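You operate a simulated robot arm through the tools that you are given. There is no shell and no other tool. Be economical: measure what you need, move in short steps, check, and stop when the job is done.

You run a simulated robot arm. Do the job below in one go: nothing can be reset, and whatever is moved stays where it is left.

Task
Move the clear jug and wipe the stain off the drainer with the washed blue cloth.
Fine: jug on the drying grid; wash the cloth in the trough and leave it there after.

Only the result counts: the job must be done as asked and must still hold three seconds after the hand-in. Knocking over, shifting, dropping, spilling or breaking anything else fails it.

Robot
A 6-joint arm with a two-finger parallel gripper, fixed in place. Base frame: the origin is at the foot of the arm, x ahead of it, y to its left, z up. Units: m, rad, N and s.
Its first joint turns from -1.152 to 1.152 rad. Payload 2.9 kg.
The tool frame sits at the grasp point between the pads (the TCP): z along the fingers, y along the line on which they close. The tips reach 0.03 m beyond it. Largest opening 0.11 m; finger width 0.02, thickness 0.01; the body of the gripper, 0.048 by 0.112 m, starts 0.055 m behind the TCP.
Orientation is that of the tool frame in the base frame, as a unit quaternion [w, x, y, z]. With the fingers straight down and closing along the base's y, the tool's x points along the base's -x, its y along +y and its z along -z.

Tools
- The arm moves only by the tool servo_tool. Its argument "steps" is a list of rows, each a list of 7 numbers: the gripper command, from -1 (shut) to 1 (fully open), values between in proportion, then the shift along the base's x, y, z in m, then the turn, a rotation vector about the base's x, y, z in rad. In form: [[fingers, tx, ty, tz, wx, wy, wz], ...]. A call has 1 to 8 rows; each row is the pose to reach, as a shift and turn from the pose commanded when the call began. A row lasts 0.2 s, in which the tool goes at most 0.05 m and 0.15 rad; a call with a longer step from one row to the next is refused whole, and so is a gripper value outside its range. A pose out of reach is approached as far as the arm can. The call stops where the force on the tool passes 40 N (or 10 N more than at its start, if that is more) or the arm is blocked; 0.2 s more then pass. The fingers move at their own pace (about 0.108 m/s each) and stop on an object; they squeeze with about 41 N. The grip force told is the motor's: it shows also when the fingers shut on nothing. Time passes only in rows, and 0.2 s behind the last, so rows that repeat a pose let the fingers close. The reply holds the time, the measured pose of the TCP, the force on the tool along the base axes, the opening and the grip force, in the units named above and with some noise, and new pictures: "pictures" is both (left out), scene, wrist or none.
- Cameras (640 x 400 px; columns grow to the right, rows downward): "scene" is fixed at [0.0833, 0.4646, 1.3683]; the picture's right is [-0.48, -0.88, 0.00], its down [-0.63, 0.34, -0.70] and it looks along [0.61, -0.34, -0.72] (base axes); focal length 214 px, centre (320, 200). "wrist" rides on the gripper at [-0.036, 0, -0.057] in the tool frame; the picture's right is [0.00, -1.00, 0.00], its down [0.97, 0.00, -0.24] and it looks along [0.24, 0.00, 0.97] (tool axes); focal length 218 px, centre (320, 200).
- measure_at(camera, pixels): for up to 12 pixels [column, row] of the newest picture of that camera ("zoom" is the newest enlarged one), the place [x, y, z] in the base frame of the surface seen there, good to about 0.002 m, but the place of the scene camera against the robot may be out by one fixed shift of up to 0.012 m in any direction. It takes no simulated time.
- inspect(camera, box): a new picture of the part [left, top, right, bottom] of that camera's present view, enlarged. It takes no simulated time.
- job_done(): hands the job in; it is judged then, once.

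Work in short steps. Measure before you move; look again where a grasp or a placing could have gone wrong, and mend it. You have 80 turns and 120 pictures in all, those below and enlarged ones among them. Open the gripper and draw the arm clear of the work before you hand the job in, unless the task says otherwise; then end with one line.

The tools are called after ">>>" as name(argument=value, ...) on one line, values as JSON. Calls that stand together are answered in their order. servo_tool: Moves the arm, as the interface text tells. Its arguments: {"type":"object","properties":{"steps":{"type":"array"},"pictures":{"type":"string","enum":["both","scene","wrist","none"]}},"required":["steps"]} The other tools are called the same way: measure_at (camera, pixels) gives the place of the surface under pixels of a picture; inspect (camera, box) takes an enlarged picture of a part of a camera's view; job_done () hands the job in.

At the start:

```text
time_s: 0.0
tool_pos: [0.427, 0.1681, 1.2341]
tool_rot: [0.0, 0.001, 1.0, 0.001]
wrist_force: [0.6, -0.7, -0.4]
opening: 0.11
gripper_force: 0.0
```

scene: 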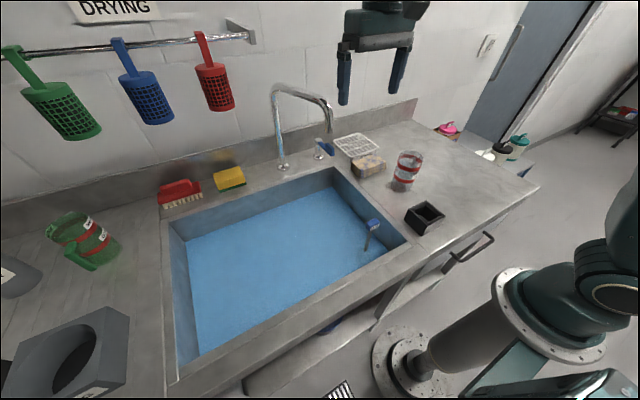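
wrist: 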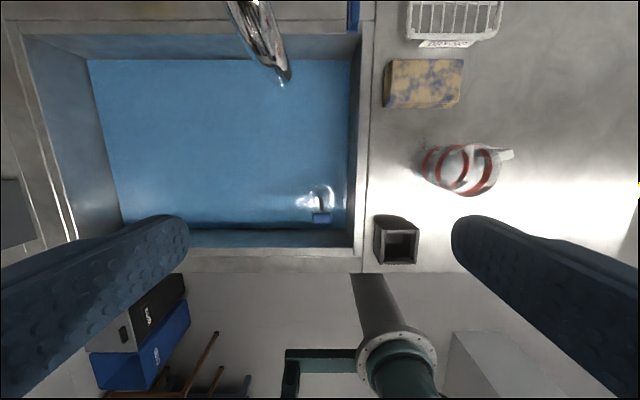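

The pictures show a sink with water, a striped jug near scene (407,170), a black box at (425,217), and something yellow-blue at (368,166). I enlarge the views first.

>>> inspect(camera="scene", box=[300, 110, 480, 250])

>>> inspect(camera="scene", box=[0, 150, 260, 400])

>>> inspect(camera="wrist", box=[340, 0, 540, 280])

>>> measure_at(camera="scene", pixels=[[407, 160], [425, 217], [368, 166], [355, 145], [280, 240], [370, 230], [85, 240], [180, 190], [450, 180], [60, 360], [322, 150], [229, 178]])

>>> measure_at(camera="wrist", pixels=[[455, 25], [425, 82], [460, 168], [397, 240], [322, 216], [230, 150], [550, 100], [365, 200], [353, 15], [500, 156]])

```text
2.86 times, centred on (390, 180) of scene
```

zoom: 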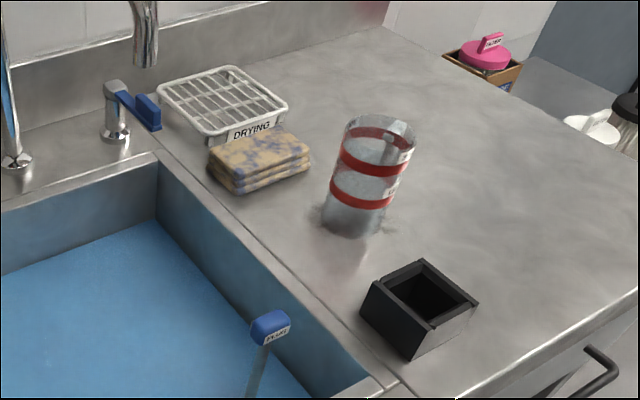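

```text
1.60 times, centred on (130, 275) of scene
```

zoom: 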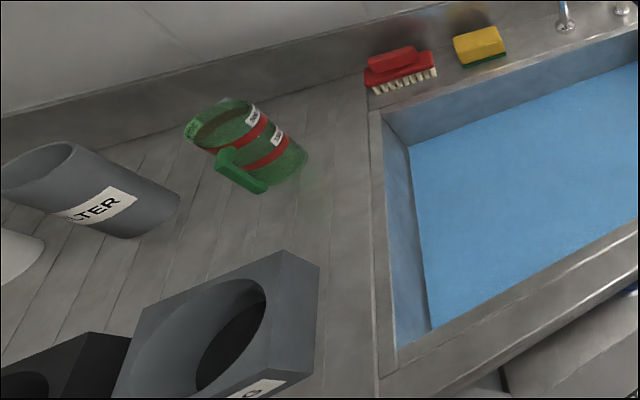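

```text
1.43 times, centred on (440, 140) of wrist
```

zoom: 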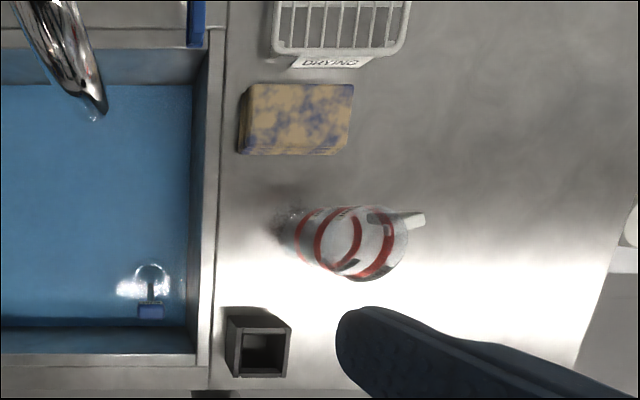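

```text
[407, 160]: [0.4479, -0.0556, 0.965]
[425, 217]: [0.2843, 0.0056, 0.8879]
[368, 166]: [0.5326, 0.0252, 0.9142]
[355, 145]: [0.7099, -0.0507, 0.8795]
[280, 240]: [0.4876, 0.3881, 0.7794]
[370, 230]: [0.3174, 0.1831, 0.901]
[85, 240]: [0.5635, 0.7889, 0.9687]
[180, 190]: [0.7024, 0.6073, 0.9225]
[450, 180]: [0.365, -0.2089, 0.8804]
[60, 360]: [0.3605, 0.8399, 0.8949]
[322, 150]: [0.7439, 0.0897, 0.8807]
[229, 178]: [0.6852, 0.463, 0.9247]
```

```text
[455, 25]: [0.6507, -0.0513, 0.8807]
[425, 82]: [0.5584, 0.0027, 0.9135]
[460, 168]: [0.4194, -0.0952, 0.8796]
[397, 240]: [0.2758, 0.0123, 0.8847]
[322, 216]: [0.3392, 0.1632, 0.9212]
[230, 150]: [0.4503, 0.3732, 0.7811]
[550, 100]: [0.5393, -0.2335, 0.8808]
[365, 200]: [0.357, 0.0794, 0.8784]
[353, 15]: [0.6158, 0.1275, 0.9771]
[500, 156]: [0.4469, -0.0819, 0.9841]
```

The counter is at z≈0.88, the jug is near (0.44,-0.07), the cloth (stack) near (0.55,0.01) and the grid near (0.66,-0.05). I move over the jug side for a closer look.

>>> servo_tool(steps=[[1, 0, -0.045, 0, 0, 0, 0], [1, 0, -0.09, 0, 0, 0, 0], [1, 0, -0.135, -0.01, 0, 0, 0], [1, 0, -0.18, -0.02, 0, 0, 0], [1, 0, -0.21, -0.03, 0, 0, 0]], pictures="wrist")

```text
time_s: 1.2
tool_pos: [0.4267, -0.044, 1.2044]
tool_rot: [0.001, 0.0, 1.0, 0.001]
wrist_force: [-0.2, -0.1, -0.3]
opening: 0.1101
gripper_force: 0.1
```

wrist: 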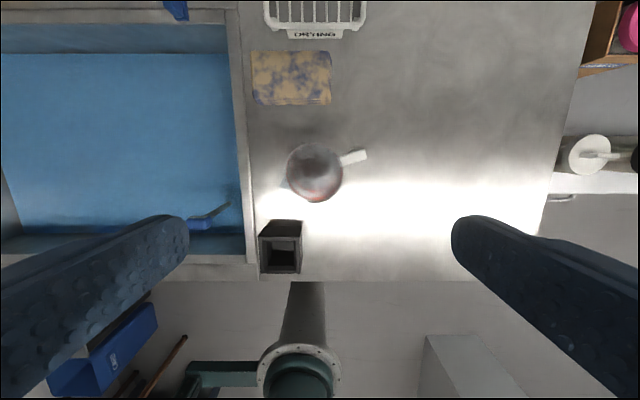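

The jug is at wrist (315,172) with a dark stain seen through it, and its handle points to (355,157). I enlarge and measure rim, grid and cloth.

>>> inspect(camera="wrist", box=[240, 100, 400, 220])

>>> measure_at(camera="wrist", pixels=[[288, 172], [342, 178], [315, 144], [315, 201], [362, 156], [345, 160], [252, 52], [331, 53], [254, 105], [330, 103], [290, 78], [315, 30]])

>>> measure_at(camera="wrist", pixels=[[267, 5], [268, 28], [362, 5], [359, 28], [280, 2], [315, 2], [260, 225], [302, 270], [245, 150], [100, 120], [315, 172], [240, 60]])

```text
3.33 times, centred on (320, 160) of wrist
```

zoom: 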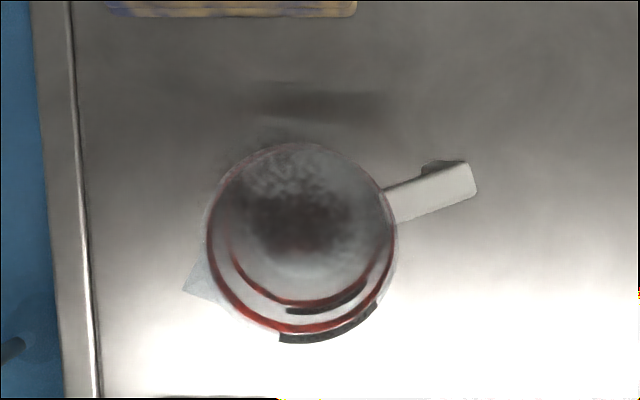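

```text
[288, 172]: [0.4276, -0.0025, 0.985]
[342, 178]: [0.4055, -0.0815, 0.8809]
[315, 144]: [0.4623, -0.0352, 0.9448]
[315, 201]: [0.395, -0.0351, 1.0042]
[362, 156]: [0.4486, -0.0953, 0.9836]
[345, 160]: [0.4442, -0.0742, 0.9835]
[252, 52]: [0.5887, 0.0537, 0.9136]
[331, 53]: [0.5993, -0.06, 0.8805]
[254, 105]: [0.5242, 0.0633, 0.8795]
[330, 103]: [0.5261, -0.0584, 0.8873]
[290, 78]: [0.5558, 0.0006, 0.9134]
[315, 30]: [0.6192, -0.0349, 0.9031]
```

```text
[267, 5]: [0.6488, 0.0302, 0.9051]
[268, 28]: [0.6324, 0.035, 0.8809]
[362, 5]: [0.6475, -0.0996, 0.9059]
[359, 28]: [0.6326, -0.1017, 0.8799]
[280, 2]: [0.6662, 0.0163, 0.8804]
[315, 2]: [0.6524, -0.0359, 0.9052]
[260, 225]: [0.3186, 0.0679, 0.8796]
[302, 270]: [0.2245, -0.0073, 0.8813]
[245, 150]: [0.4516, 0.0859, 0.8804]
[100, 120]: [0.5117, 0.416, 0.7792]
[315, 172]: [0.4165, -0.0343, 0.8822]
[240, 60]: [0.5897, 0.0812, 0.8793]
```

Jug centre is about (0.43,-0.036), with the rim at z≈1.0. I measure the grid's far edge, the tap lever and the jug from the scene camera.

>>> inspect(camera="scene", box=[310, 110, 440, 200])

>>> measure_at(camera="scene", pixels=[[335, 138], [363, 133], [379, 148], [352, 157], [357, 145], [344, 149], [333, 142], [326, 148], [400, 152], [410, 187], [396, 187], [368, 166]])

```text
4.44 times, centred on (375, 155) of scene
```

zoom: 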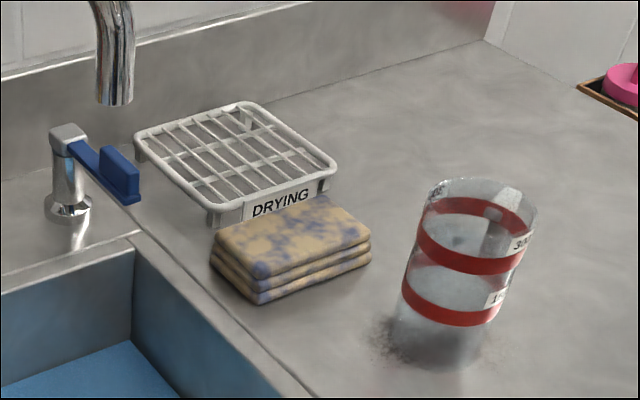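

```text
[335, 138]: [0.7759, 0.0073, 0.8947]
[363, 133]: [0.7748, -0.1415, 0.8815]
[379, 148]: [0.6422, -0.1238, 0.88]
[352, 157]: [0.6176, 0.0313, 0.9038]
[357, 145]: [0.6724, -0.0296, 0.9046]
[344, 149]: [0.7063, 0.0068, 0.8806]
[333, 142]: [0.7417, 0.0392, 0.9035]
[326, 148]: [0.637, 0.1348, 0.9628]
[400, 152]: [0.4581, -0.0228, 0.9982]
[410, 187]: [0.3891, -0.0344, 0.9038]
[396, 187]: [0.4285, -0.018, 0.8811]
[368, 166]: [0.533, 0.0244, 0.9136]
```

The grid spans x 0.62–0.77, y −0.10–0.03, with its top at 0.905. I turn the gripper about -69° so the fingers avoid the handle and spout, and come down above the jug.

>>> servo_tool(steps=[[1, 0, 0, -0.01, 0, 0, -0.15], [1, 0, 0, -0.02, 0, 0, -0.3], [1, 0, 0, -0.03, 0, 0, -0.45], [1, 0, 0, -0.04, 0, 0, -0.6], [1, 0, 0.002, -0.05, 0, 0, -0.75], [1, 0, 0.003, -0.06, 0, 0, -0.9], [1, 0, 0.005, -0.07, 0, 0, -1.05], [1, 0.003, 0.007, -0.09, 0, 0, -1.2]])

```text
time_s: 3.0
tool_pos: [0.4311, -0.0367, 1.1149]
tool_rot: [0.0, 0.565, 0.825, 0.001]
wrist_force: [-0.7, 0.7, 0.4]
opening: 0.1098
gripper_force: 0.1
```

scene: 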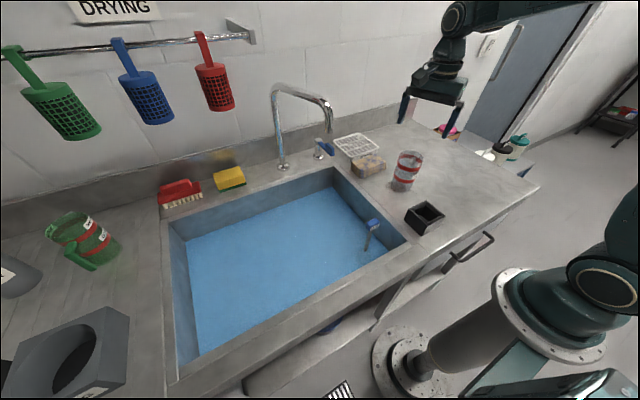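
wrist: 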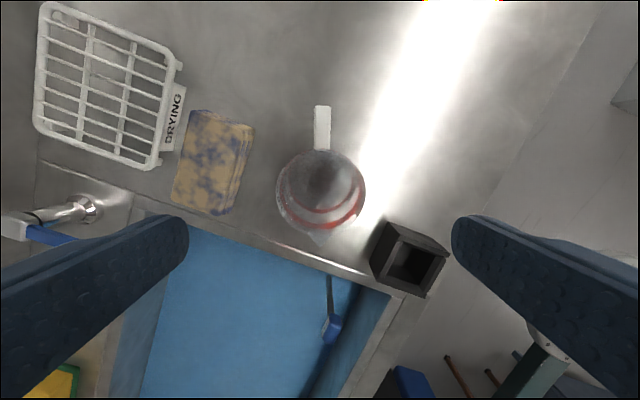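

The jug is centred at column 321 between the fingers. I check the rim position.

>>> inspect(camera="wrist", box=[240, 90, 400, 260])

>>> measure_at(camera="wrist", pixels=[[278, 190], [279, 196], [364, 190], [363, 182], [345, 228], [295, 226], [322, 150], [322, 130], [322, 108], [340, 153], [300, 155], [322, 232]])

```text
2.35 times, centred on (320, 175) of wrist
```

zoom: 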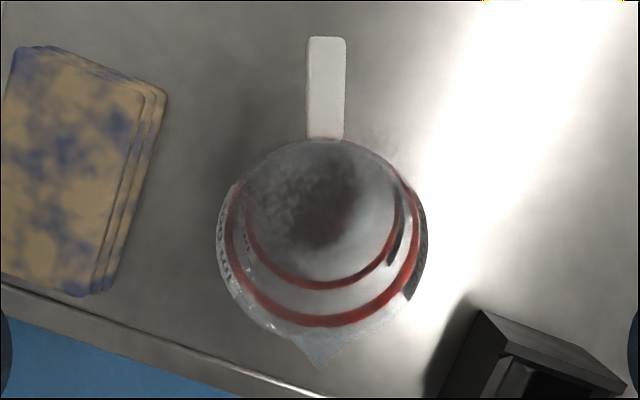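

```text
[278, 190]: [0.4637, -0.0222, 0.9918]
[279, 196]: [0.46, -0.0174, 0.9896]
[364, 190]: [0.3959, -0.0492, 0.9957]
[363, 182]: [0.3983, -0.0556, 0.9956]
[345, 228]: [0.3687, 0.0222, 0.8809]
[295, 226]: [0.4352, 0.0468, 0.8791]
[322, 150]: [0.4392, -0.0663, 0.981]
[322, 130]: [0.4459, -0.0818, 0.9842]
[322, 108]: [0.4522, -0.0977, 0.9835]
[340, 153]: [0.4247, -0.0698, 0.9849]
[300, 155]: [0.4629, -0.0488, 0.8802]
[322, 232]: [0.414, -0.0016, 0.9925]
```

The jug's centre is (0.430,-0.036), matching the TCP. I descend to z≈0.962 with the fingers open.

>>> servo_tool(steps=[[1, -0.001, 0.001, -0.03, 0, 0, 0], [1, -0.001, 0.001, -0.06, 0, 0, 0], [1, -0.001, 0.001, -0.09, 0, 0, 0], [1, -0.001, 0.001, -0.12, 0, 0, 0], [1, -0.001, 0.001, -0.14, 0, 0, 0], [1, -0.001, 0.001, -0.153, 0, 0, 0]])

```text
time_s: 4.4
tool_pos: [0.4269, -0.0339, 0.9606]
tool_rot: [0.0, 0.565, 0.825, 0.001]
wrist_force: [-0.1, -0.5, -0.8]
opening: 0.11
gripper_force: 0.0
```

scene: 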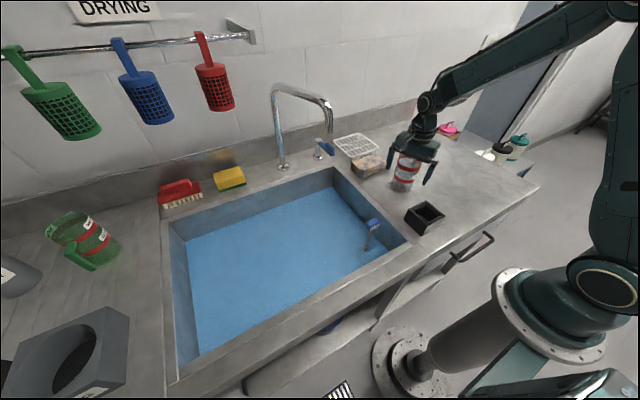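
wrist: 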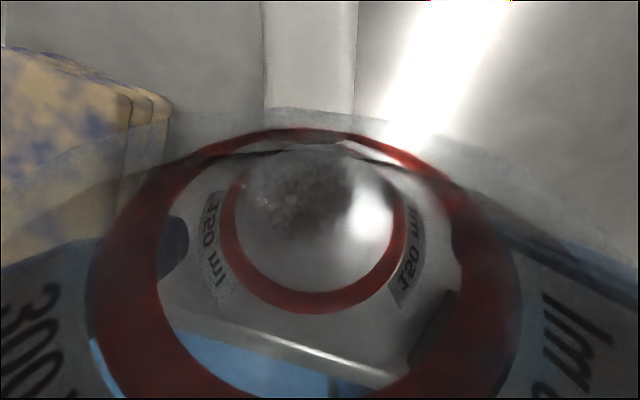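

The fingers straddle the jug without contact. I correct a few mm and close gently to just under the jug's 0.073 width.

>>> servo_tool(steps=[[1, 0.003, -0.002, 0, 0, 0, 0], [0.5, 0.003, -0.002, 0, 0, 0, 0], [0.2, 0.003, -0.002, 0, 0, 0, 0], [0.2, 0.003, -0.002, 0, 0, 0, 0], [0.2, 0.003, -0.002, 0, 0, 0, 0]], pictures="none")

```text
time_s: 5.6
tool_pos: [0.4309, -0.036, 0.9609]
tool_rot: [0.001, 0.564, 0.826, 0.001]
wrist_force: [0.1, 0.1, 0.0]
opening: 0.0699
gripper_force: 41.0
```

It grips at 0.070 with 41 N. I lift it 0.08.

>>> servo_tool(steps=[[-0.2, 0, 0, 0.005, 0, 0, 0], [-0.2, 0, 0, 0.02, 0, 0, 0], [-0.2, 0, 0, 0.04, 0, 0, 0], [-0.2, 0, 0, 0.06, 0, 0, 0], [-0.2, 0, 0, 0.08, 0, 0, 0], [-0.2, 0, 0, 0.09, 0, 0, 0]])

```text
time_s: 7.0
tool_pos: [0.432, -0.036, 1.0514]
tool_rot: [0.001, 0.564, 0.826, 0.001]
wrist_force: [-0.5, -0.5, -0.6]
opening: 0.0699
gripper_force: 40.9
```

scene: 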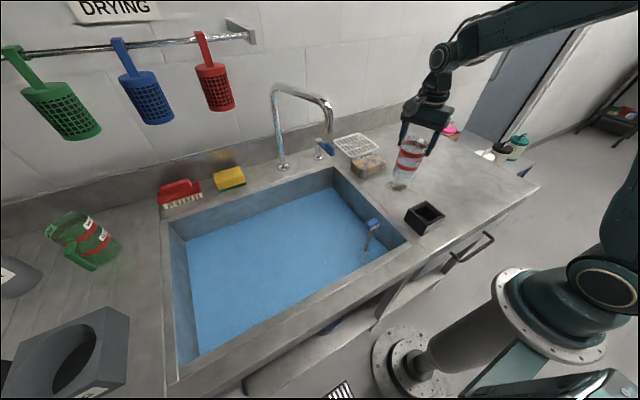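
wrist: 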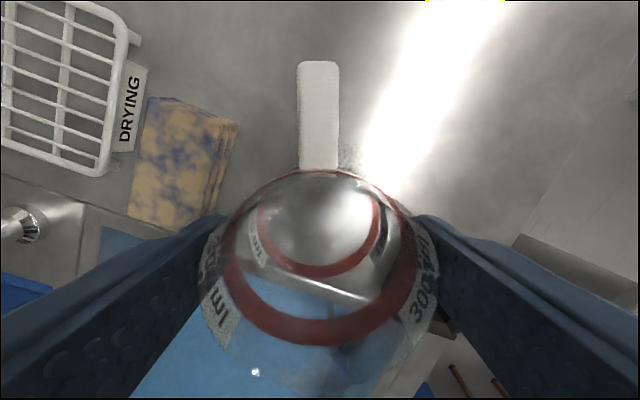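

The jug is up and upright. I carry it toward the grid at (0.698,-0.036).

>>> servo_tool(steps=[[-0.2, 0.03, 0, 0, 0, 0, 0], [-0.2, 0.07, 0, 0, 0, 0, 0], [-0.2, 0.11, 0, 0, 0, 0, 0], [-0.2, 0.15, 0, 0, 0, 0, 0], [-0.2, 0.19, 0, 0, 0, 0, 0], [-0.2, 0.22, 0, 0, 0, 0, 0], [-0.2, 0.25, 0, 0, 0, 0, 0], [-0.2, 0.266, 0, 0, 0, 0, 0]])

```text
time_s: 8.8
tool_pos: [0.6534, -0.035, 1.0496]
tool_rot: [0.0, 0.565, 0.825, 0.001]
wrist_force: [0.3, -0.6, -0.8]
opening: 0.0698
gripper_force: 41.5
out of reach, approached as far as the arm can: row 7, 8
```

scene: 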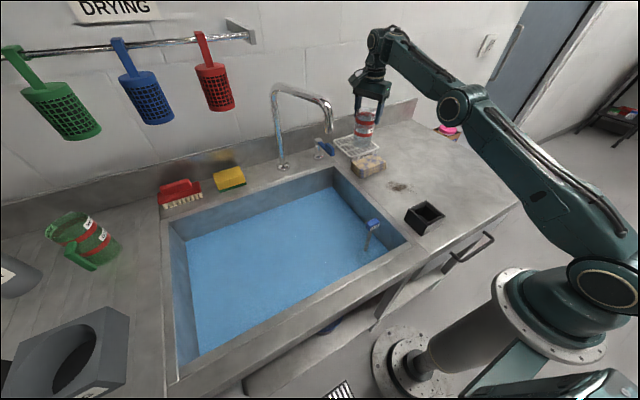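
wrist: 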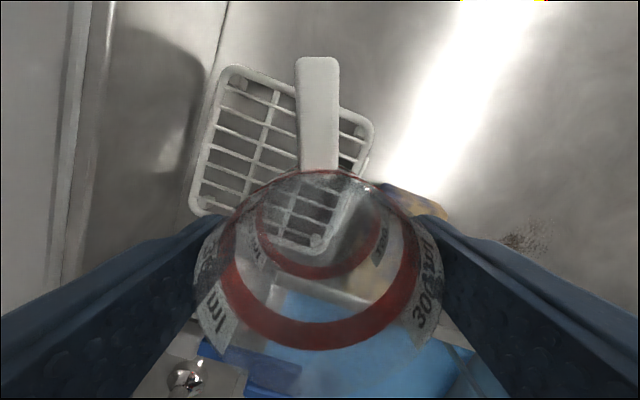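

The arm reached its limit at x=0.653 here, but lower it should reach further. I measure the grid's edges precisely from the wrist.

>>> measure_at(camera="wrist", pixels=[[193, 212], [230, 68], [232, 78], [371, 128], [360, 165], [199, 196], [318, 242], [366, 148], [206, 190], [250, 215], [205, 150], [180, 120]])

>>> inspect(camera="wrist", box=[170, 40, 470, 280])

>>> inspect(camera="scene", box=[310, 60, 440, 200])

```text
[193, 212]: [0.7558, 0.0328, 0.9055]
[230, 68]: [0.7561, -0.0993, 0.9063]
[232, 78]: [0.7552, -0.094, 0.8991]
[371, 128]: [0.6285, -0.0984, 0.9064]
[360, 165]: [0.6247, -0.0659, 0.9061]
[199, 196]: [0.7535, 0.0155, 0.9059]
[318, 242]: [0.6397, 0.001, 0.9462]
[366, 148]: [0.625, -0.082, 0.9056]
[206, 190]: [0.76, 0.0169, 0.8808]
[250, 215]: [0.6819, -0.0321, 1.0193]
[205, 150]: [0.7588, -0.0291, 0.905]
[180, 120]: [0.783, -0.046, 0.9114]
```

```text
1.67 times, centred on (320, 160) of wrist
```

zoom: 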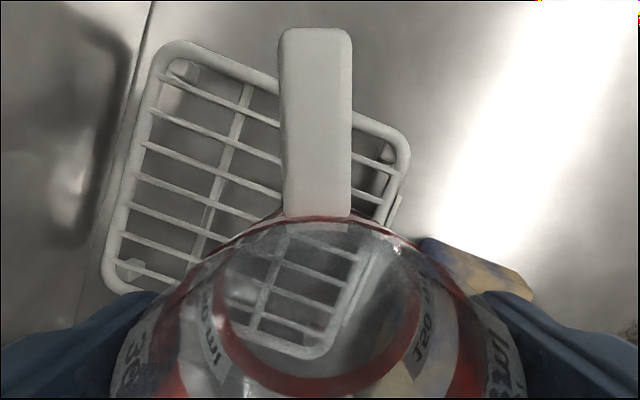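

```text
2.86 times, centred on (375, 130) of scene
```

zoom: 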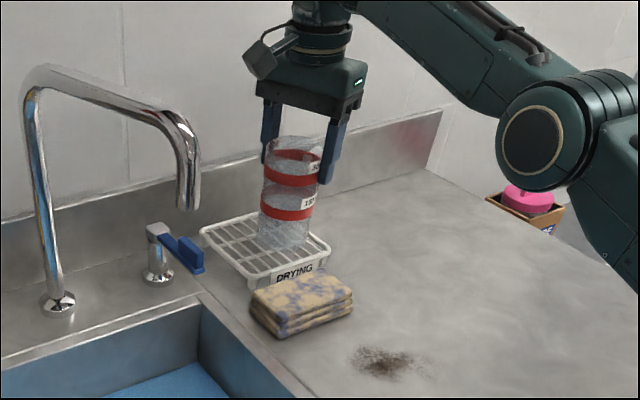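

Grid is x 0.625–0.758, y −0.099–0.033, so a jug centre of 0.675 is enough. I lower 0.04, still clear, and see how far x goes.

>>> servo_tool(steps=[[-0.2, 0, 0, -0.015, 0, 0, 0], [-0.2, 0, 0, -0.03, 0, 0, 0], [-0.2, 0, 0, -0.04, 0, 0, 0], [-0.2, 0, 0, -0.04, 0, 0, 0]], pictures="none")

```text
time_s: 9.8
tool_pos: [0.6532, -0.035, 1.014]
tool_rot: [0.006, 0.563, 0.826, 0.004]
wrist_force: [6.7, 4.7, 31.9]
opening: 0.0698
gripper_force: 41.7
```

There is 32 N upward force earlier than expected. I back off a little and look.

>>> servo_tool(steps=[[-0.2, 0, 0, 0.006, 0, 0, 0]])

>>> inspect(camera="scene", box=[320, 90, 410, 180])

```text
time_s: 10.2
tool_pos: [0.6527, -0.0365, 1.0133]
tool_rot: [-0.001, 0.565, 0.825, 0.0]
wrist_force: [5.0, -1.2, 13.2]
opening: 0.0697
gripper_force: 41.0
```

scene: 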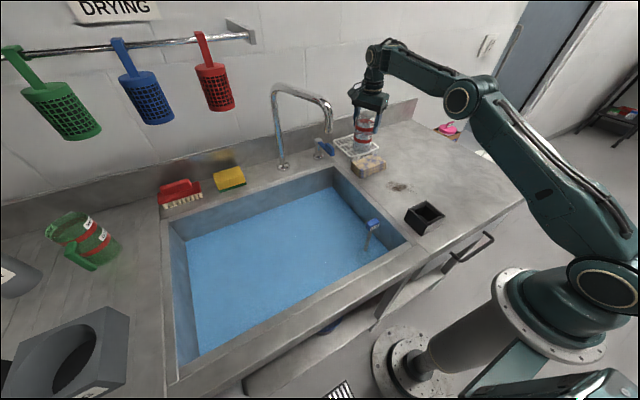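
wrist: 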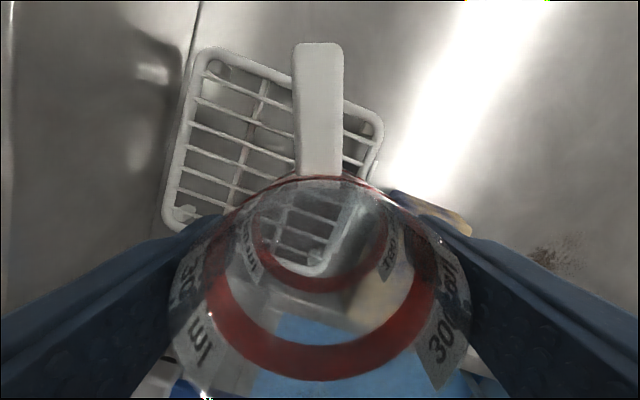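

```text
4.44 times, centred on (365, 135) of scene
```

zoom: 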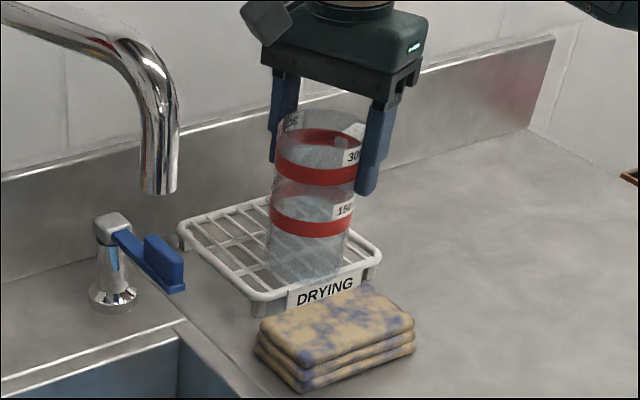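

I check whether the jug slipped by measuring the handle top (it was 0.023 above TCP) and jug bottom.

>>> measure_at(camera="wrist", pixels=[[320, 60], [320, 120], [318, 160], [340, 258], [378, 140], [175, 200]])

>>> measure_at(camera="zoom", pixels=[[300, 278], [275, 255], [310, 245], [330, 150], [316, 195], [275, 120], [300, 290]])

```text
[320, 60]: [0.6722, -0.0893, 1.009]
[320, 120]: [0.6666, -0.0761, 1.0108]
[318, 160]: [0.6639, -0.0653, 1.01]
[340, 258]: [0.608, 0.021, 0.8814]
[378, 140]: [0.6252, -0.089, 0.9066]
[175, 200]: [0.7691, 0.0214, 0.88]
```

```text
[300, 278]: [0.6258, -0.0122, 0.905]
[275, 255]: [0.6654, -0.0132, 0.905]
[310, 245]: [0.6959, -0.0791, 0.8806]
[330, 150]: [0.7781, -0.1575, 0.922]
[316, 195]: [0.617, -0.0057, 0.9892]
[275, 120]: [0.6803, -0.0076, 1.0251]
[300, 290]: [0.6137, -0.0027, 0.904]
```

The jug slid about 0.026 down in the grip and now just touches the grid, with its centre at x≈0.652. I raise it slightly and try to go further out in x.

>>> servo_tool(steps=[[-1, 0, 0, 0.008, 0, 0, 0], [-1, 0, 0, 0.015, 0, 0, 0], [-1, 0.012, 0, 0.015, 0, 0, 0], [-1, 0.024, 0, 0.015, 0, 0, 0], [-1, 0.03, 0, 0.015, 0, 0, 0]])

```text
time_s: 11.4
tool_pos: [0.6605, -0.0349, 1.0274]
tool_rot: [0.0, 0.564, 0.826, 0.0]
wrist_force: [-0.4, 0.9, -0.7]
opening: 0.0698
gripper_force: 41.1
out of reach, approached as far as the arm can: row 3, 4, 5
```

scene: 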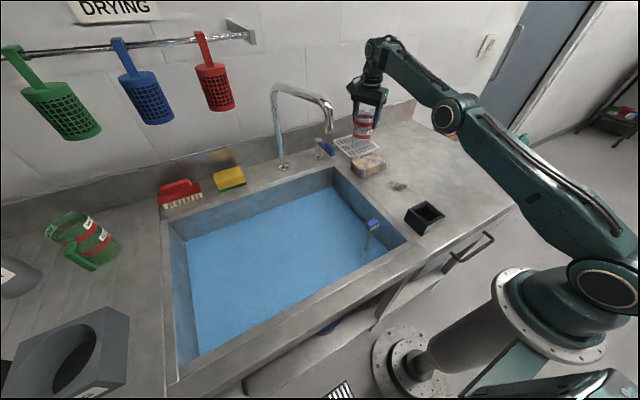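
wrist: 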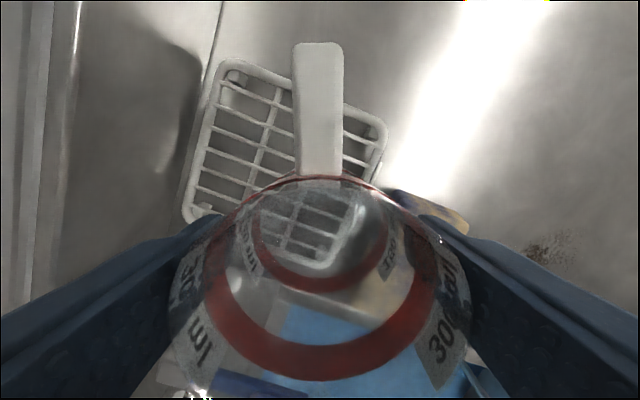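

The grip holds and x=0.660 is reached; lower down x≈0.664 is possible. I lower it there until it touches lightly.

>>> servo_tool(steps=[[-1, 0.002, 0, -0.006, 0, 0, 0], [-1, 0.004, 0, -0.01, 0, 0, 0], [-1, 0.004, 0, -0.0125, 0, 0, 0], [-1, 0.004, 0, -0.0135, 0, 0, 0]])

```text
time_s: 12.4
tool_pos: [0.6635, -0.0336, 1.0145]
tool_rot: [0.001, 0.565, 0.825, 0.0]
wrist_force: [-1.0, -0.8, -1.0]
opening: 0.0695
gripper_force: 41.3
```

scene: 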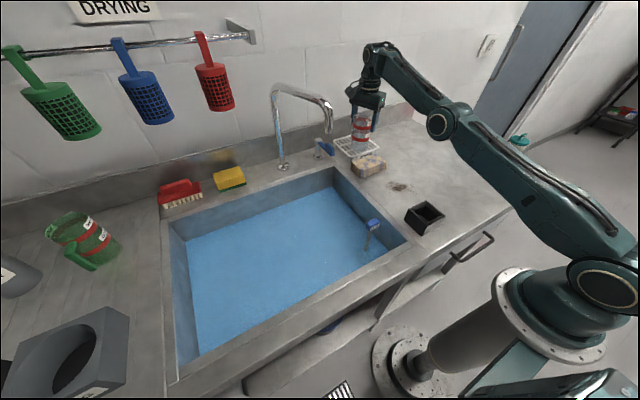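
wrist: 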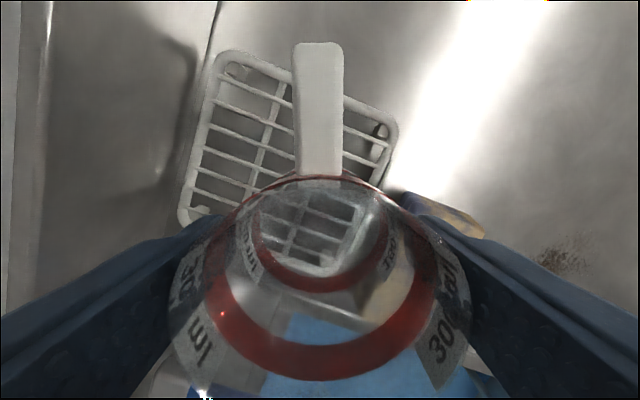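

No contact force yet. I lower a few more mm in small steps, then measure.

>>> servo_tool(steps=[[-1, 0.001, 0, -0.002, 0, 0, 0], [-1, 0.001, 0, -0.003, 0, 0, 0]], pictures="wrist")

>>> measure_at(camera="wrist", pixels=[[320, 60], [320, 120], [318, 160]])

```text
time_s: 13.0
tool_pos: [0.6639, -0.0334, 1.0127]
tool_rot: [0.003, 0.565, 0.825, 0.001]
wrist_force: [-1.5, 1.3, 13.2]
opening: 0.0698
gripper_force: 40.5
```

wrist: 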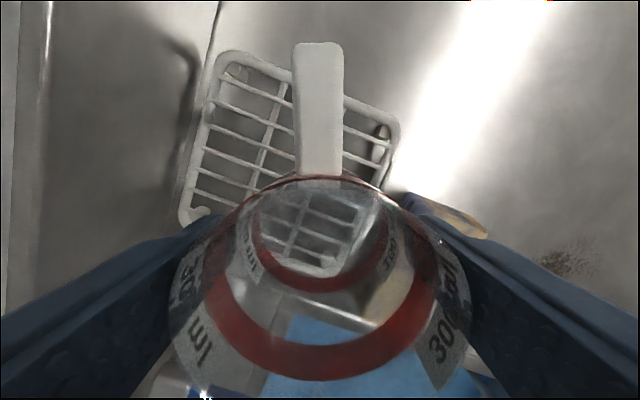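

```text
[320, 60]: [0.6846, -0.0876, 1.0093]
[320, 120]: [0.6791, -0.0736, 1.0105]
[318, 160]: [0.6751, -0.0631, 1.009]
```

It is seated with 13 N of contact. I open the gripper and rise a little to check.

>>> servo_tool(steps=[[-1, 0, 0, 0.0015, 0, 0, 0], [0.5, 0, 0, 0.0015, 0, 0, 0], [1, 0, 0, 0.0015, 0, 0, 0], [1, 0, 0, 0.0015, 0, 0, 0], [1, 0, 0, 0.0015, 0, 0, 0]])

>>> inspect(camera="scene", box=[320, 90, 410, 180])

```text
time_s: 14.2
tool_pos: [0.6627, -0.0342, 1.0141]
tool_rot: [0.001, 0.564, 0.826, 0.0]
wrist_force: [-0.5, -0.2, 0.4]
opening: 0.1098
gripper_force: 0.2
```

scene: 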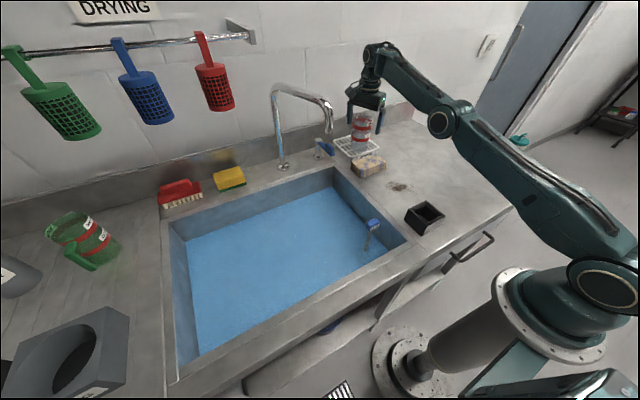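
wrist: 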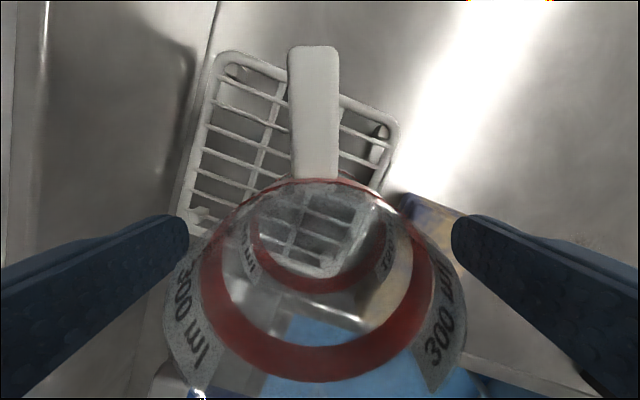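

```text
4.44 times, centred on (365, 135) of scene
```

zoom: 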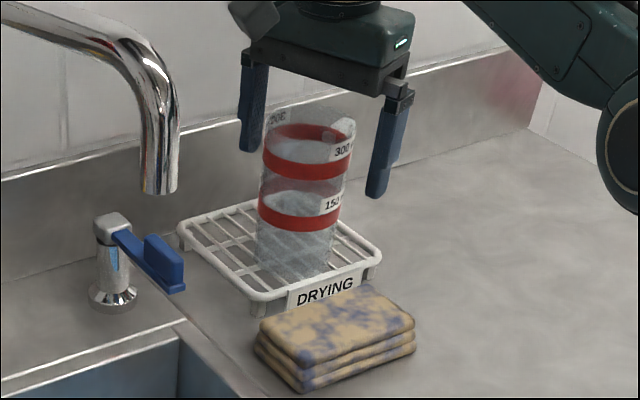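

The jug stands upright on the grid. I slide the open gripper off sideways (along tool x, away from the handle), then rise.

>>> servo_tool(steps=[[1, -0.0072, 0.0186, 0.002, 0, 0, 0], [1, -0.0145, 0.0373, 0.004, 0, 0, 0], [1, -0.022, 0.056, 0.006, 0, 0, 0], [1, -0.035, 0.056, 0.04, 0, 0, 0], [1, -0.06, 0.056, 0.08, 0, 0, 0], [1, -0.09, 0.04, 0.12, 0, 0, 0], [1, -0.12, 0.03, 0.14, 0, 0, -0.15], [1, -0.14, 0.02, 0.14, 0, 0, -0.3]])

```text
refused: row 6 steps farther than a row can; nothing moved
```

Row 6 was too long, so I shorten it.

>>> servo_tool(steps=[[1, -0.0072, 0.0186, 0.002, 0, 0, 0], [1, -0.0145, 0.0373, 0.004, 0, 0, 0], [1, -0.022, 0.056, 0.006, 0, 0, 0], [1, -0.035, 0.056, 0.04, 0, 0, 0], [1, -0.06, 0.056, 0.08, 0, 0, 0], [1, -0.085, 0.045, 0.11, 0, 0, 0], [1, -0.11, 0.035, 0.13, 0, 0, -0.15], [1, -0.13, 0.025, 0.13, 0, 0, -0.3]])

```text
time_s: 16.0
tool_pos: [0.536, -0.0087, 1.1418]
tool_rot: [0.001, 0.682, 0.731, 0.001]
wrist_force: [-0.7, -0.8, 0.2]
opening: 0.1098
gripper_force: 0.1
```

scene: 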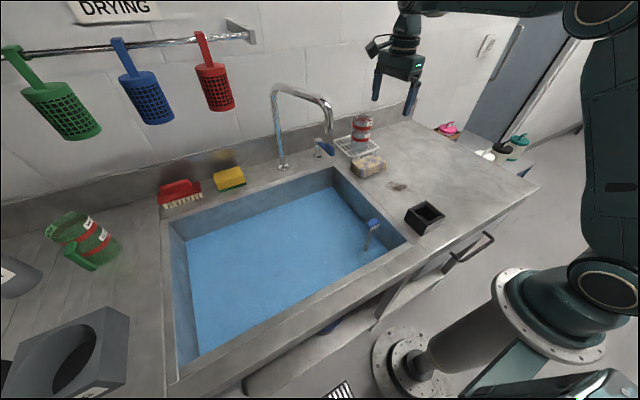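
wrist: 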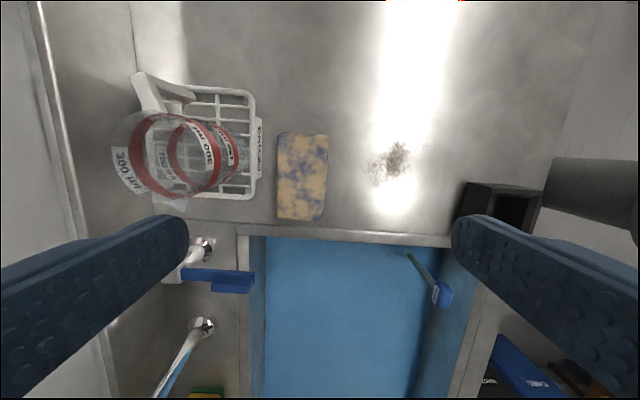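

Cloth is at wrist (301,178), stain at (393,163), and the jug sits on the grid. I measure all three and enlarge the stain.

>>> measure_at(camera="wrist", pixels=[[280, 138], [325, 139], [279, 214], [321, 215], [300, 178], [279, 178], [323, 178], [393, 148], [393, 180], [375, 163], [408, 163], [300, 221]])

>>> measure_at(camera="wrist", pixels=[[252, 150], [258, 180], [237, 165], [215, 148], [230, 278], [350, 320], [437, 295], [410, 258], [350, 236], [200, 275], [300, 132], [470, 200]])

>>> inspect(camera="wrist", box=[240, 100, 460, 240])

```text
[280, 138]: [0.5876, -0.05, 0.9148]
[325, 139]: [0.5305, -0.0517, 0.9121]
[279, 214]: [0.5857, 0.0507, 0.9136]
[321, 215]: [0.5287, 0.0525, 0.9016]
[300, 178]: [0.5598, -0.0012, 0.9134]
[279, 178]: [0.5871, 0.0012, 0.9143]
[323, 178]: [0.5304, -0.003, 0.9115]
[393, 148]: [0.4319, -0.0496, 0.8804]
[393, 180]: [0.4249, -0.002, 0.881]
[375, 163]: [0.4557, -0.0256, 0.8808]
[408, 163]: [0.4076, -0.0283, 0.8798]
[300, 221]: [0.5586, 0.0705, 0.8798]
```

```text
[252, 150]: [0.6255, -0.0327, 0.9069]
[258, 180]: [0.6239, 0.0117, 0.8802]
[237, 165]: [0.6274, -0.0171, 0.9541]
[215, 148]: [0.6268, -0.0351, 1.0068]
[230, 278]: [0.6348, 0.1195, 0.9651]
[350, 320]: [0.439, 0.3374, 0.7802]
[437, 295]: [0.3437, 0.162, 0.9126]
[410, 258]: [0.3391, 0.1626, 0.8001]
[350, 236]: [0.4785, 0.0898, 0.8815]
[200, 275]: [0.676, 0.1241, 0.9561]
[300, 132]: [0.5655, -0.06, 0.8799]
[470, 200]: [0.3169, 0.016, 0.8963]
```

```text
2.86 times, centred on (350, 170) of wrist
```

zoom: 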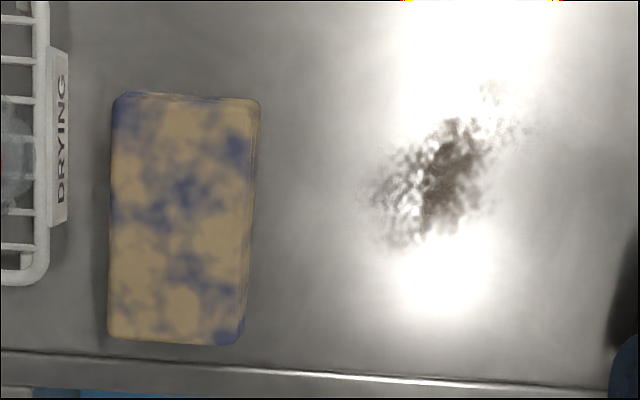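

Cloth centre is (0.557,0.0), 0.065 wide in x and with its top at 0.914. I set the opening to 0.078 and go down above it.

>>> servo_tool(steps=[[0.42, 0.01, 0.005, -0.03, 0, 0, -0.05], [0.42, 0.02, 0.009, -0.07, 0, 0, -0.05], [0.42, 0.02, 0.009, -0.11, 0, 0, -0.05], [0.42, 0.02, 0.009, -0.15, 0, 0, -0.05], [0.42, 0.02, 0.009, -0.172, 0, 0, -0.05], [0.42, 0.02, 0.009, -0.172, 0, 0, -0.05]])

>>> measure_at(camera="wrist", pixels=[[320, 150], [320, 60], [250, 110], [400, 110], [320, 200]])

>>> inspect(camera="scene", box=[320, 100, 420, 190])

```text
time_s: 17.4
tool_pos: [0.5525, 0.0005, 0.9734]
tool_rot: [0.0, 0.7, 0.714, 0.002]
wrist_force: [-0.1, -0.4, 0.3]
opening: 0.078
gripper_force: 0.0
```

scene: 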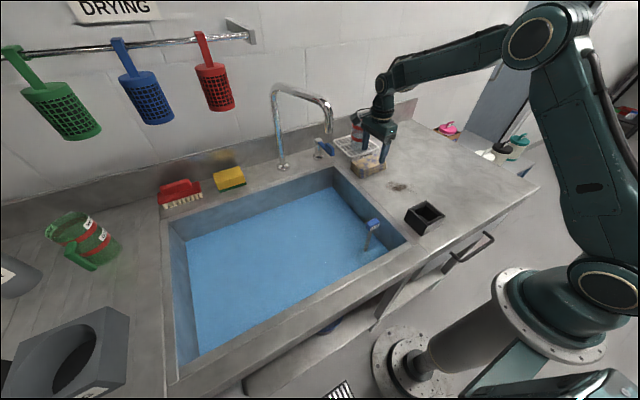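
wrist: 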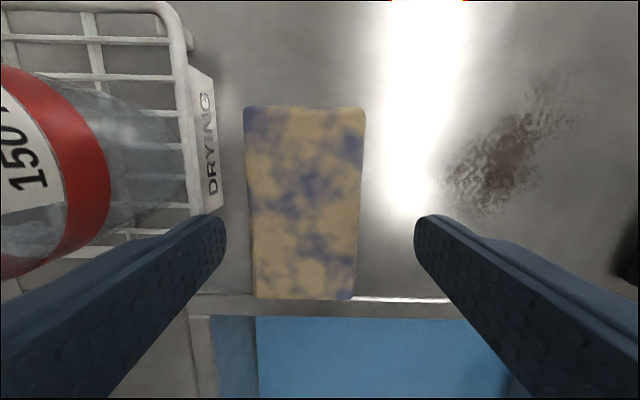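

```text
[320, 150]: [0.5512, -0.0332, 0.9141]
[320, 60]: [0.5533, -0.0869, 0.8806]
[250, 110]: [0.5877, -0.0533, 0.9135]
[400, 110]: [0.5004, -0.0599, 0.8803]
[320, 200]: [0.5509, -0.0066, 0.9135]
```

```text
4.44 times, centred on (370, 145) of scene
```

zoom: 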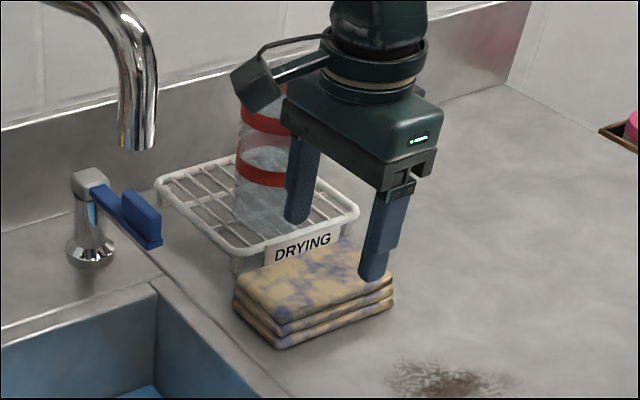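

Cloth lies 5 mm toward the grid side relative to the TCP. I check the label's edge before descending.

>>> measure_at(camera="wrist", pixels=[[213, 200], [205, 120], [219, 190], [366, 120], [358, 270], [258, 280], [247, 130]])

```text
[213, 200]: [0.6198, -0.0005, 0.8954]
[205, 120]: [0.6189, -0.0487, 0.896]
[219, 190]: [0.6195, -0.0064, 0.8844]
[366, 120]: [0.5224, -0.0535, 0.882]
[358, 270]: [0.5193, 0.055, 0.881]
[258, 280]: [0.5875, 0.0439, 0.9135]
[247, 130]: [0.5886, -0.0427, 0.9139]
```

Label is at x=0.619, leaving enough room. I shift +0.005 in x, descend to z≈0.918, and close.

>>> servo_tool(steps=[[0.42, 0.005, 0, 0, 0, 0, 0], [0.42, 0.005, 0, -0.02, 0, 0, 0], [0.42, 0.005, 0, -0.04, 0, 0, 0], [0.42, 0.005, 0, -0.0545, 0, 0, 0], [0.42, 0.005, 0, -0.0545, 0, 0, 0]])

```text
time_s: 18.6
tool_pos: [0.5607, -0.0004, 0.9174]
tool_rot: [0.001, 0.699, 0.715, 0.001]
wrist_force: [-0.2, -0.2, -0.4]
opening: 0.0779
gripper_force: 0.1
```

scene: 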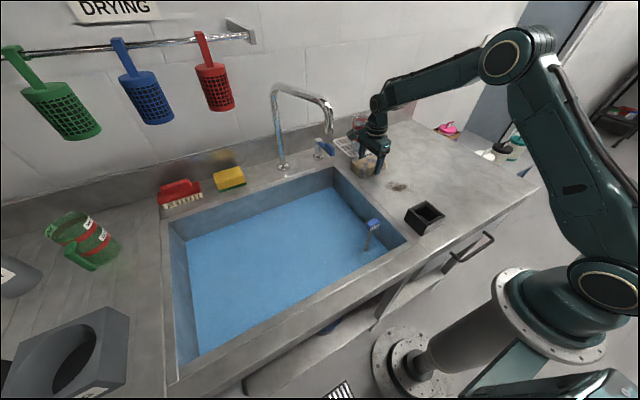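
wrist: 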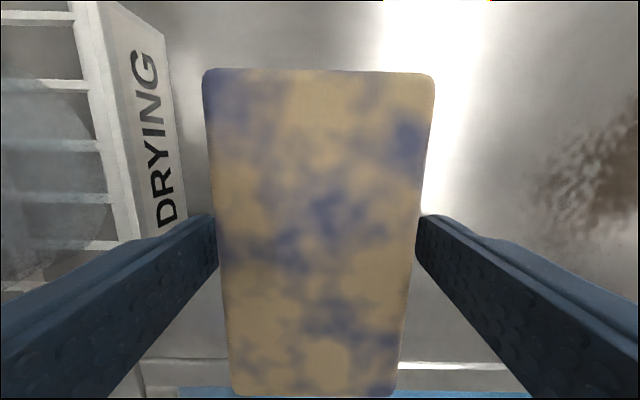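

The fingers straddle the cloth. I close and then lift slightly.

>>> servo_tool(steps=[[-1, -0.002, 0, 0, 0, 0, 0], [-1, -0.002, 0, 0, 0, 0, 0], [-1, -0.002, 0, 0, 0, 0, 0], [-1, -0.002, 0, 0.015, 0, 0, 0], [-1, -0.002, 0, 0.04, 0, 0, 0], [-1, -0.002, 0, 0.07, 0, 0, 0], [-1, -0.002, 0, 0.09, 0, 0, 0]])

>>> inspect(camera="scene", box=[320, 80, 440, 200])

```text
time_s: 20.2
tool_pos: [0.5572, 0.0011, 1.0071]
tool_rot: [0.001, 0.699, 0.715, 0.001]
wrist_force: [0.1, -0.3, -1.3]
opening: 0.0672
gripper_force: 40.8
```

scene: 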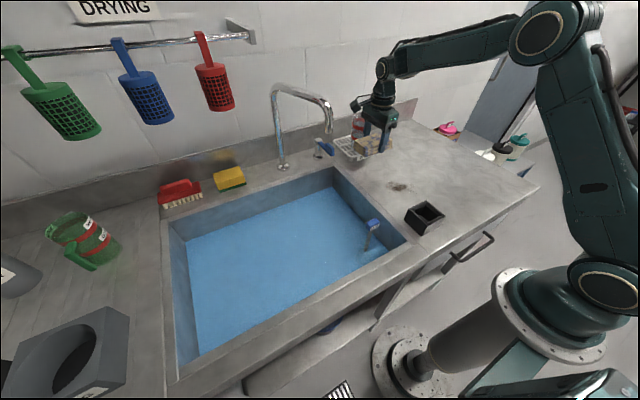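
wrist: 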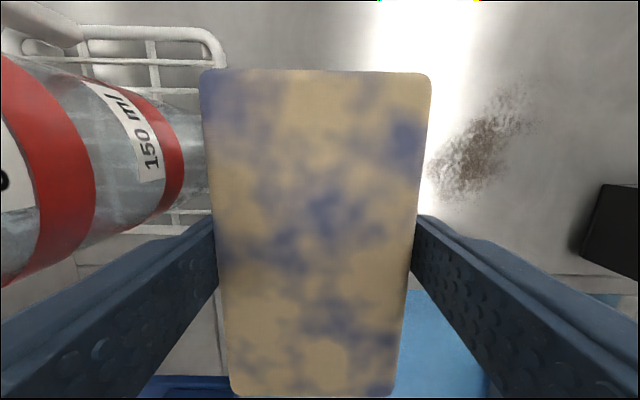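

```text
3.33 times, centred on (380, 140) of scene
```

zoom: 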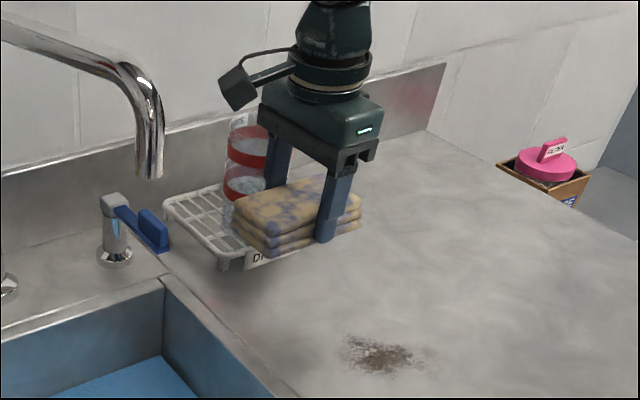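

The cloth is held firmly and rigidly. I measure the faucet spout and sink bounds before carrying it to the water.

>>> measure_at(camera="scene", pixels=[[329, 130], [328, 110], [300, 93], [282, 165], [335, 175], [200, 232], [205, 345], [395, 243], [300, 220], [260, 260], [230, 300], [320, 245]])

```text
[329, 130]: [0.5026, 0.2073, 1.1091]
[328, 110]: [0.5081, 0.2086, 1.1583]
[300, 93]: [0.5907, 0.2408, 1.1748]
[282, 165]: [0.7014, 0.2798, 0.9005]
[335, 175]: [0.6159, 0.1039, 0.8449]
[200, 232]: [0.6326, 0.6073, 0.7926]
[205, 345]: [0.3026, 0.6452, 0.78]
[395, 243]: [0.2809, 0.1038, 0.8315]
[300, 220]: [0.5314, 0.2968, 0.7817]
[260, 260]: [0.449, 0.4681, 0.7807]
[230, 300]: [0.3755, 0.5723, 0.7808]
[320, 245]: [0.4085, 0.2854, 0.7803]
```

Spout tip is at about (0.50,0.21,1.10), so I go back to x≈0.40 first and then sideways over the sink to y≈0.30.

>>> servo_tool(steps=[[-1, -0.04, 0, 0, 0, 0, 0], [-1, -0.08, 0, 0, 0, 0, 0], [-1, -0.12, 0, 0, 0, 0, 0], [-1, -0.15, 0.03, 0, 0, 0, 0], [-1, -0.16, 0.075, 0, 0, 0, 0], [-1, -0.16, 0.12, 0, 0, 0, 0], [-1, -0.16, 0.165, 0, 0, 0, 0], [-1, -0.16, 0.21, 0, 0, 0, 0]], pictures="scene")

```text
time_s: 22.0
tool_pos: [0.3981, 0.2116, 1.0067]
tool_rot: [0.0, 0.7, 0.714, 0.0]
wrist_force: [0.5, 0.1, 0.5]
opening: 0.0671
gripper_force: 41.1
```

scene: 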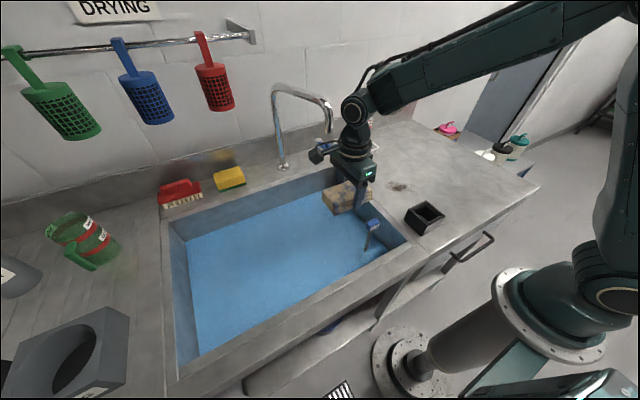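

I continue to y≈0.31 and begin descending into the sink.

>>> servo_tool(steps=[[-1, 0, 0.045, 0, 0, 0, 0], [-1, 0, 0.09, 0, 0, 0, 0], [-1, 0, 0.1, -0.035, 0, 0, 0], [-1, 0, 0.1, -0.075, 0, 0, 0], [-1, 0, 0.1, -0.115, 0, 0, 0], [-1, 0, 0.1, -0.15, 0, 0, 0], [-1, 0, 0.1, -0.18, 0, 0, 0]])

```text
time_s: 23.6
tool_pos: [0.3987, 0.3099, 0.8278]
tool_rot: [0.001, 0.7, 0.714, 0.0]
wrist_force: [-0.2, -0.8, -0.7]
opening: 0.0671
gripper_force: 40.8
```

scene: 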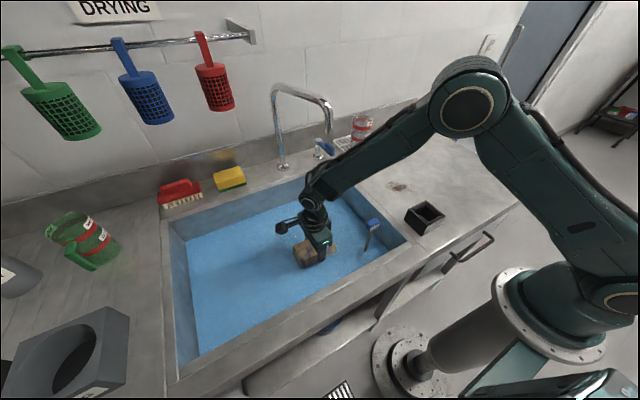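
wrist: 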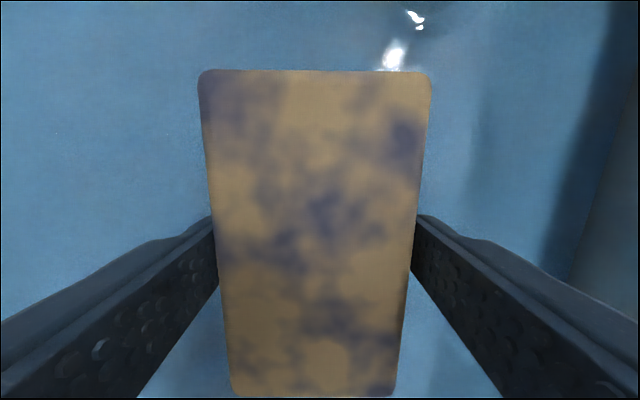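

The cloth's bottom is at about 0.79. I lower further in small steps into the water.

>>> servo_tool(steps=[[-1, 0, 0, -0.01, 0, 0, 0], [-1, 0, 0, -0.02, 0, 0, 0], [-1, 0, 0, -0.03, 0, 0, 0], [-1, 0, 0, -0.04, 0, 0, 0], [-1, 0, 0, -0.05, 0, 0, 0], [-1, 0, 0, -0.06, 0, 0, 0]])

```text
time_s: 25.0
tool_pos: [0.3978, 0.3101, 0.7676]
tool_rot: [0.001, 0.699, 0.715, 0.001]
wrist_force: [-0.7, -2.3, 5.8]
opening: 0.0672
gripper_force: 40.7
```

scene: 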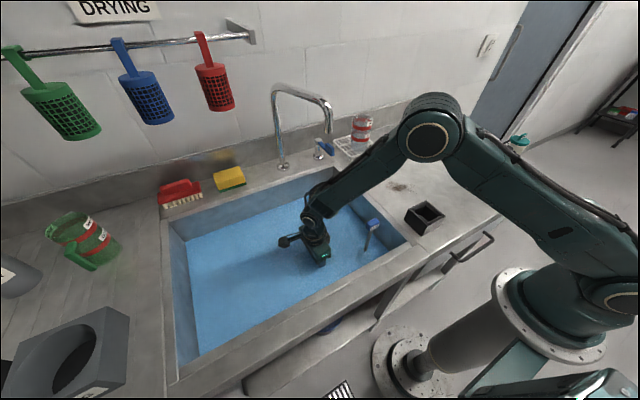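
wrist: 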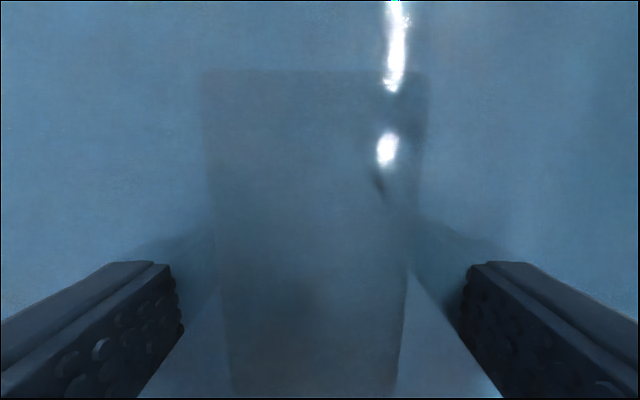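

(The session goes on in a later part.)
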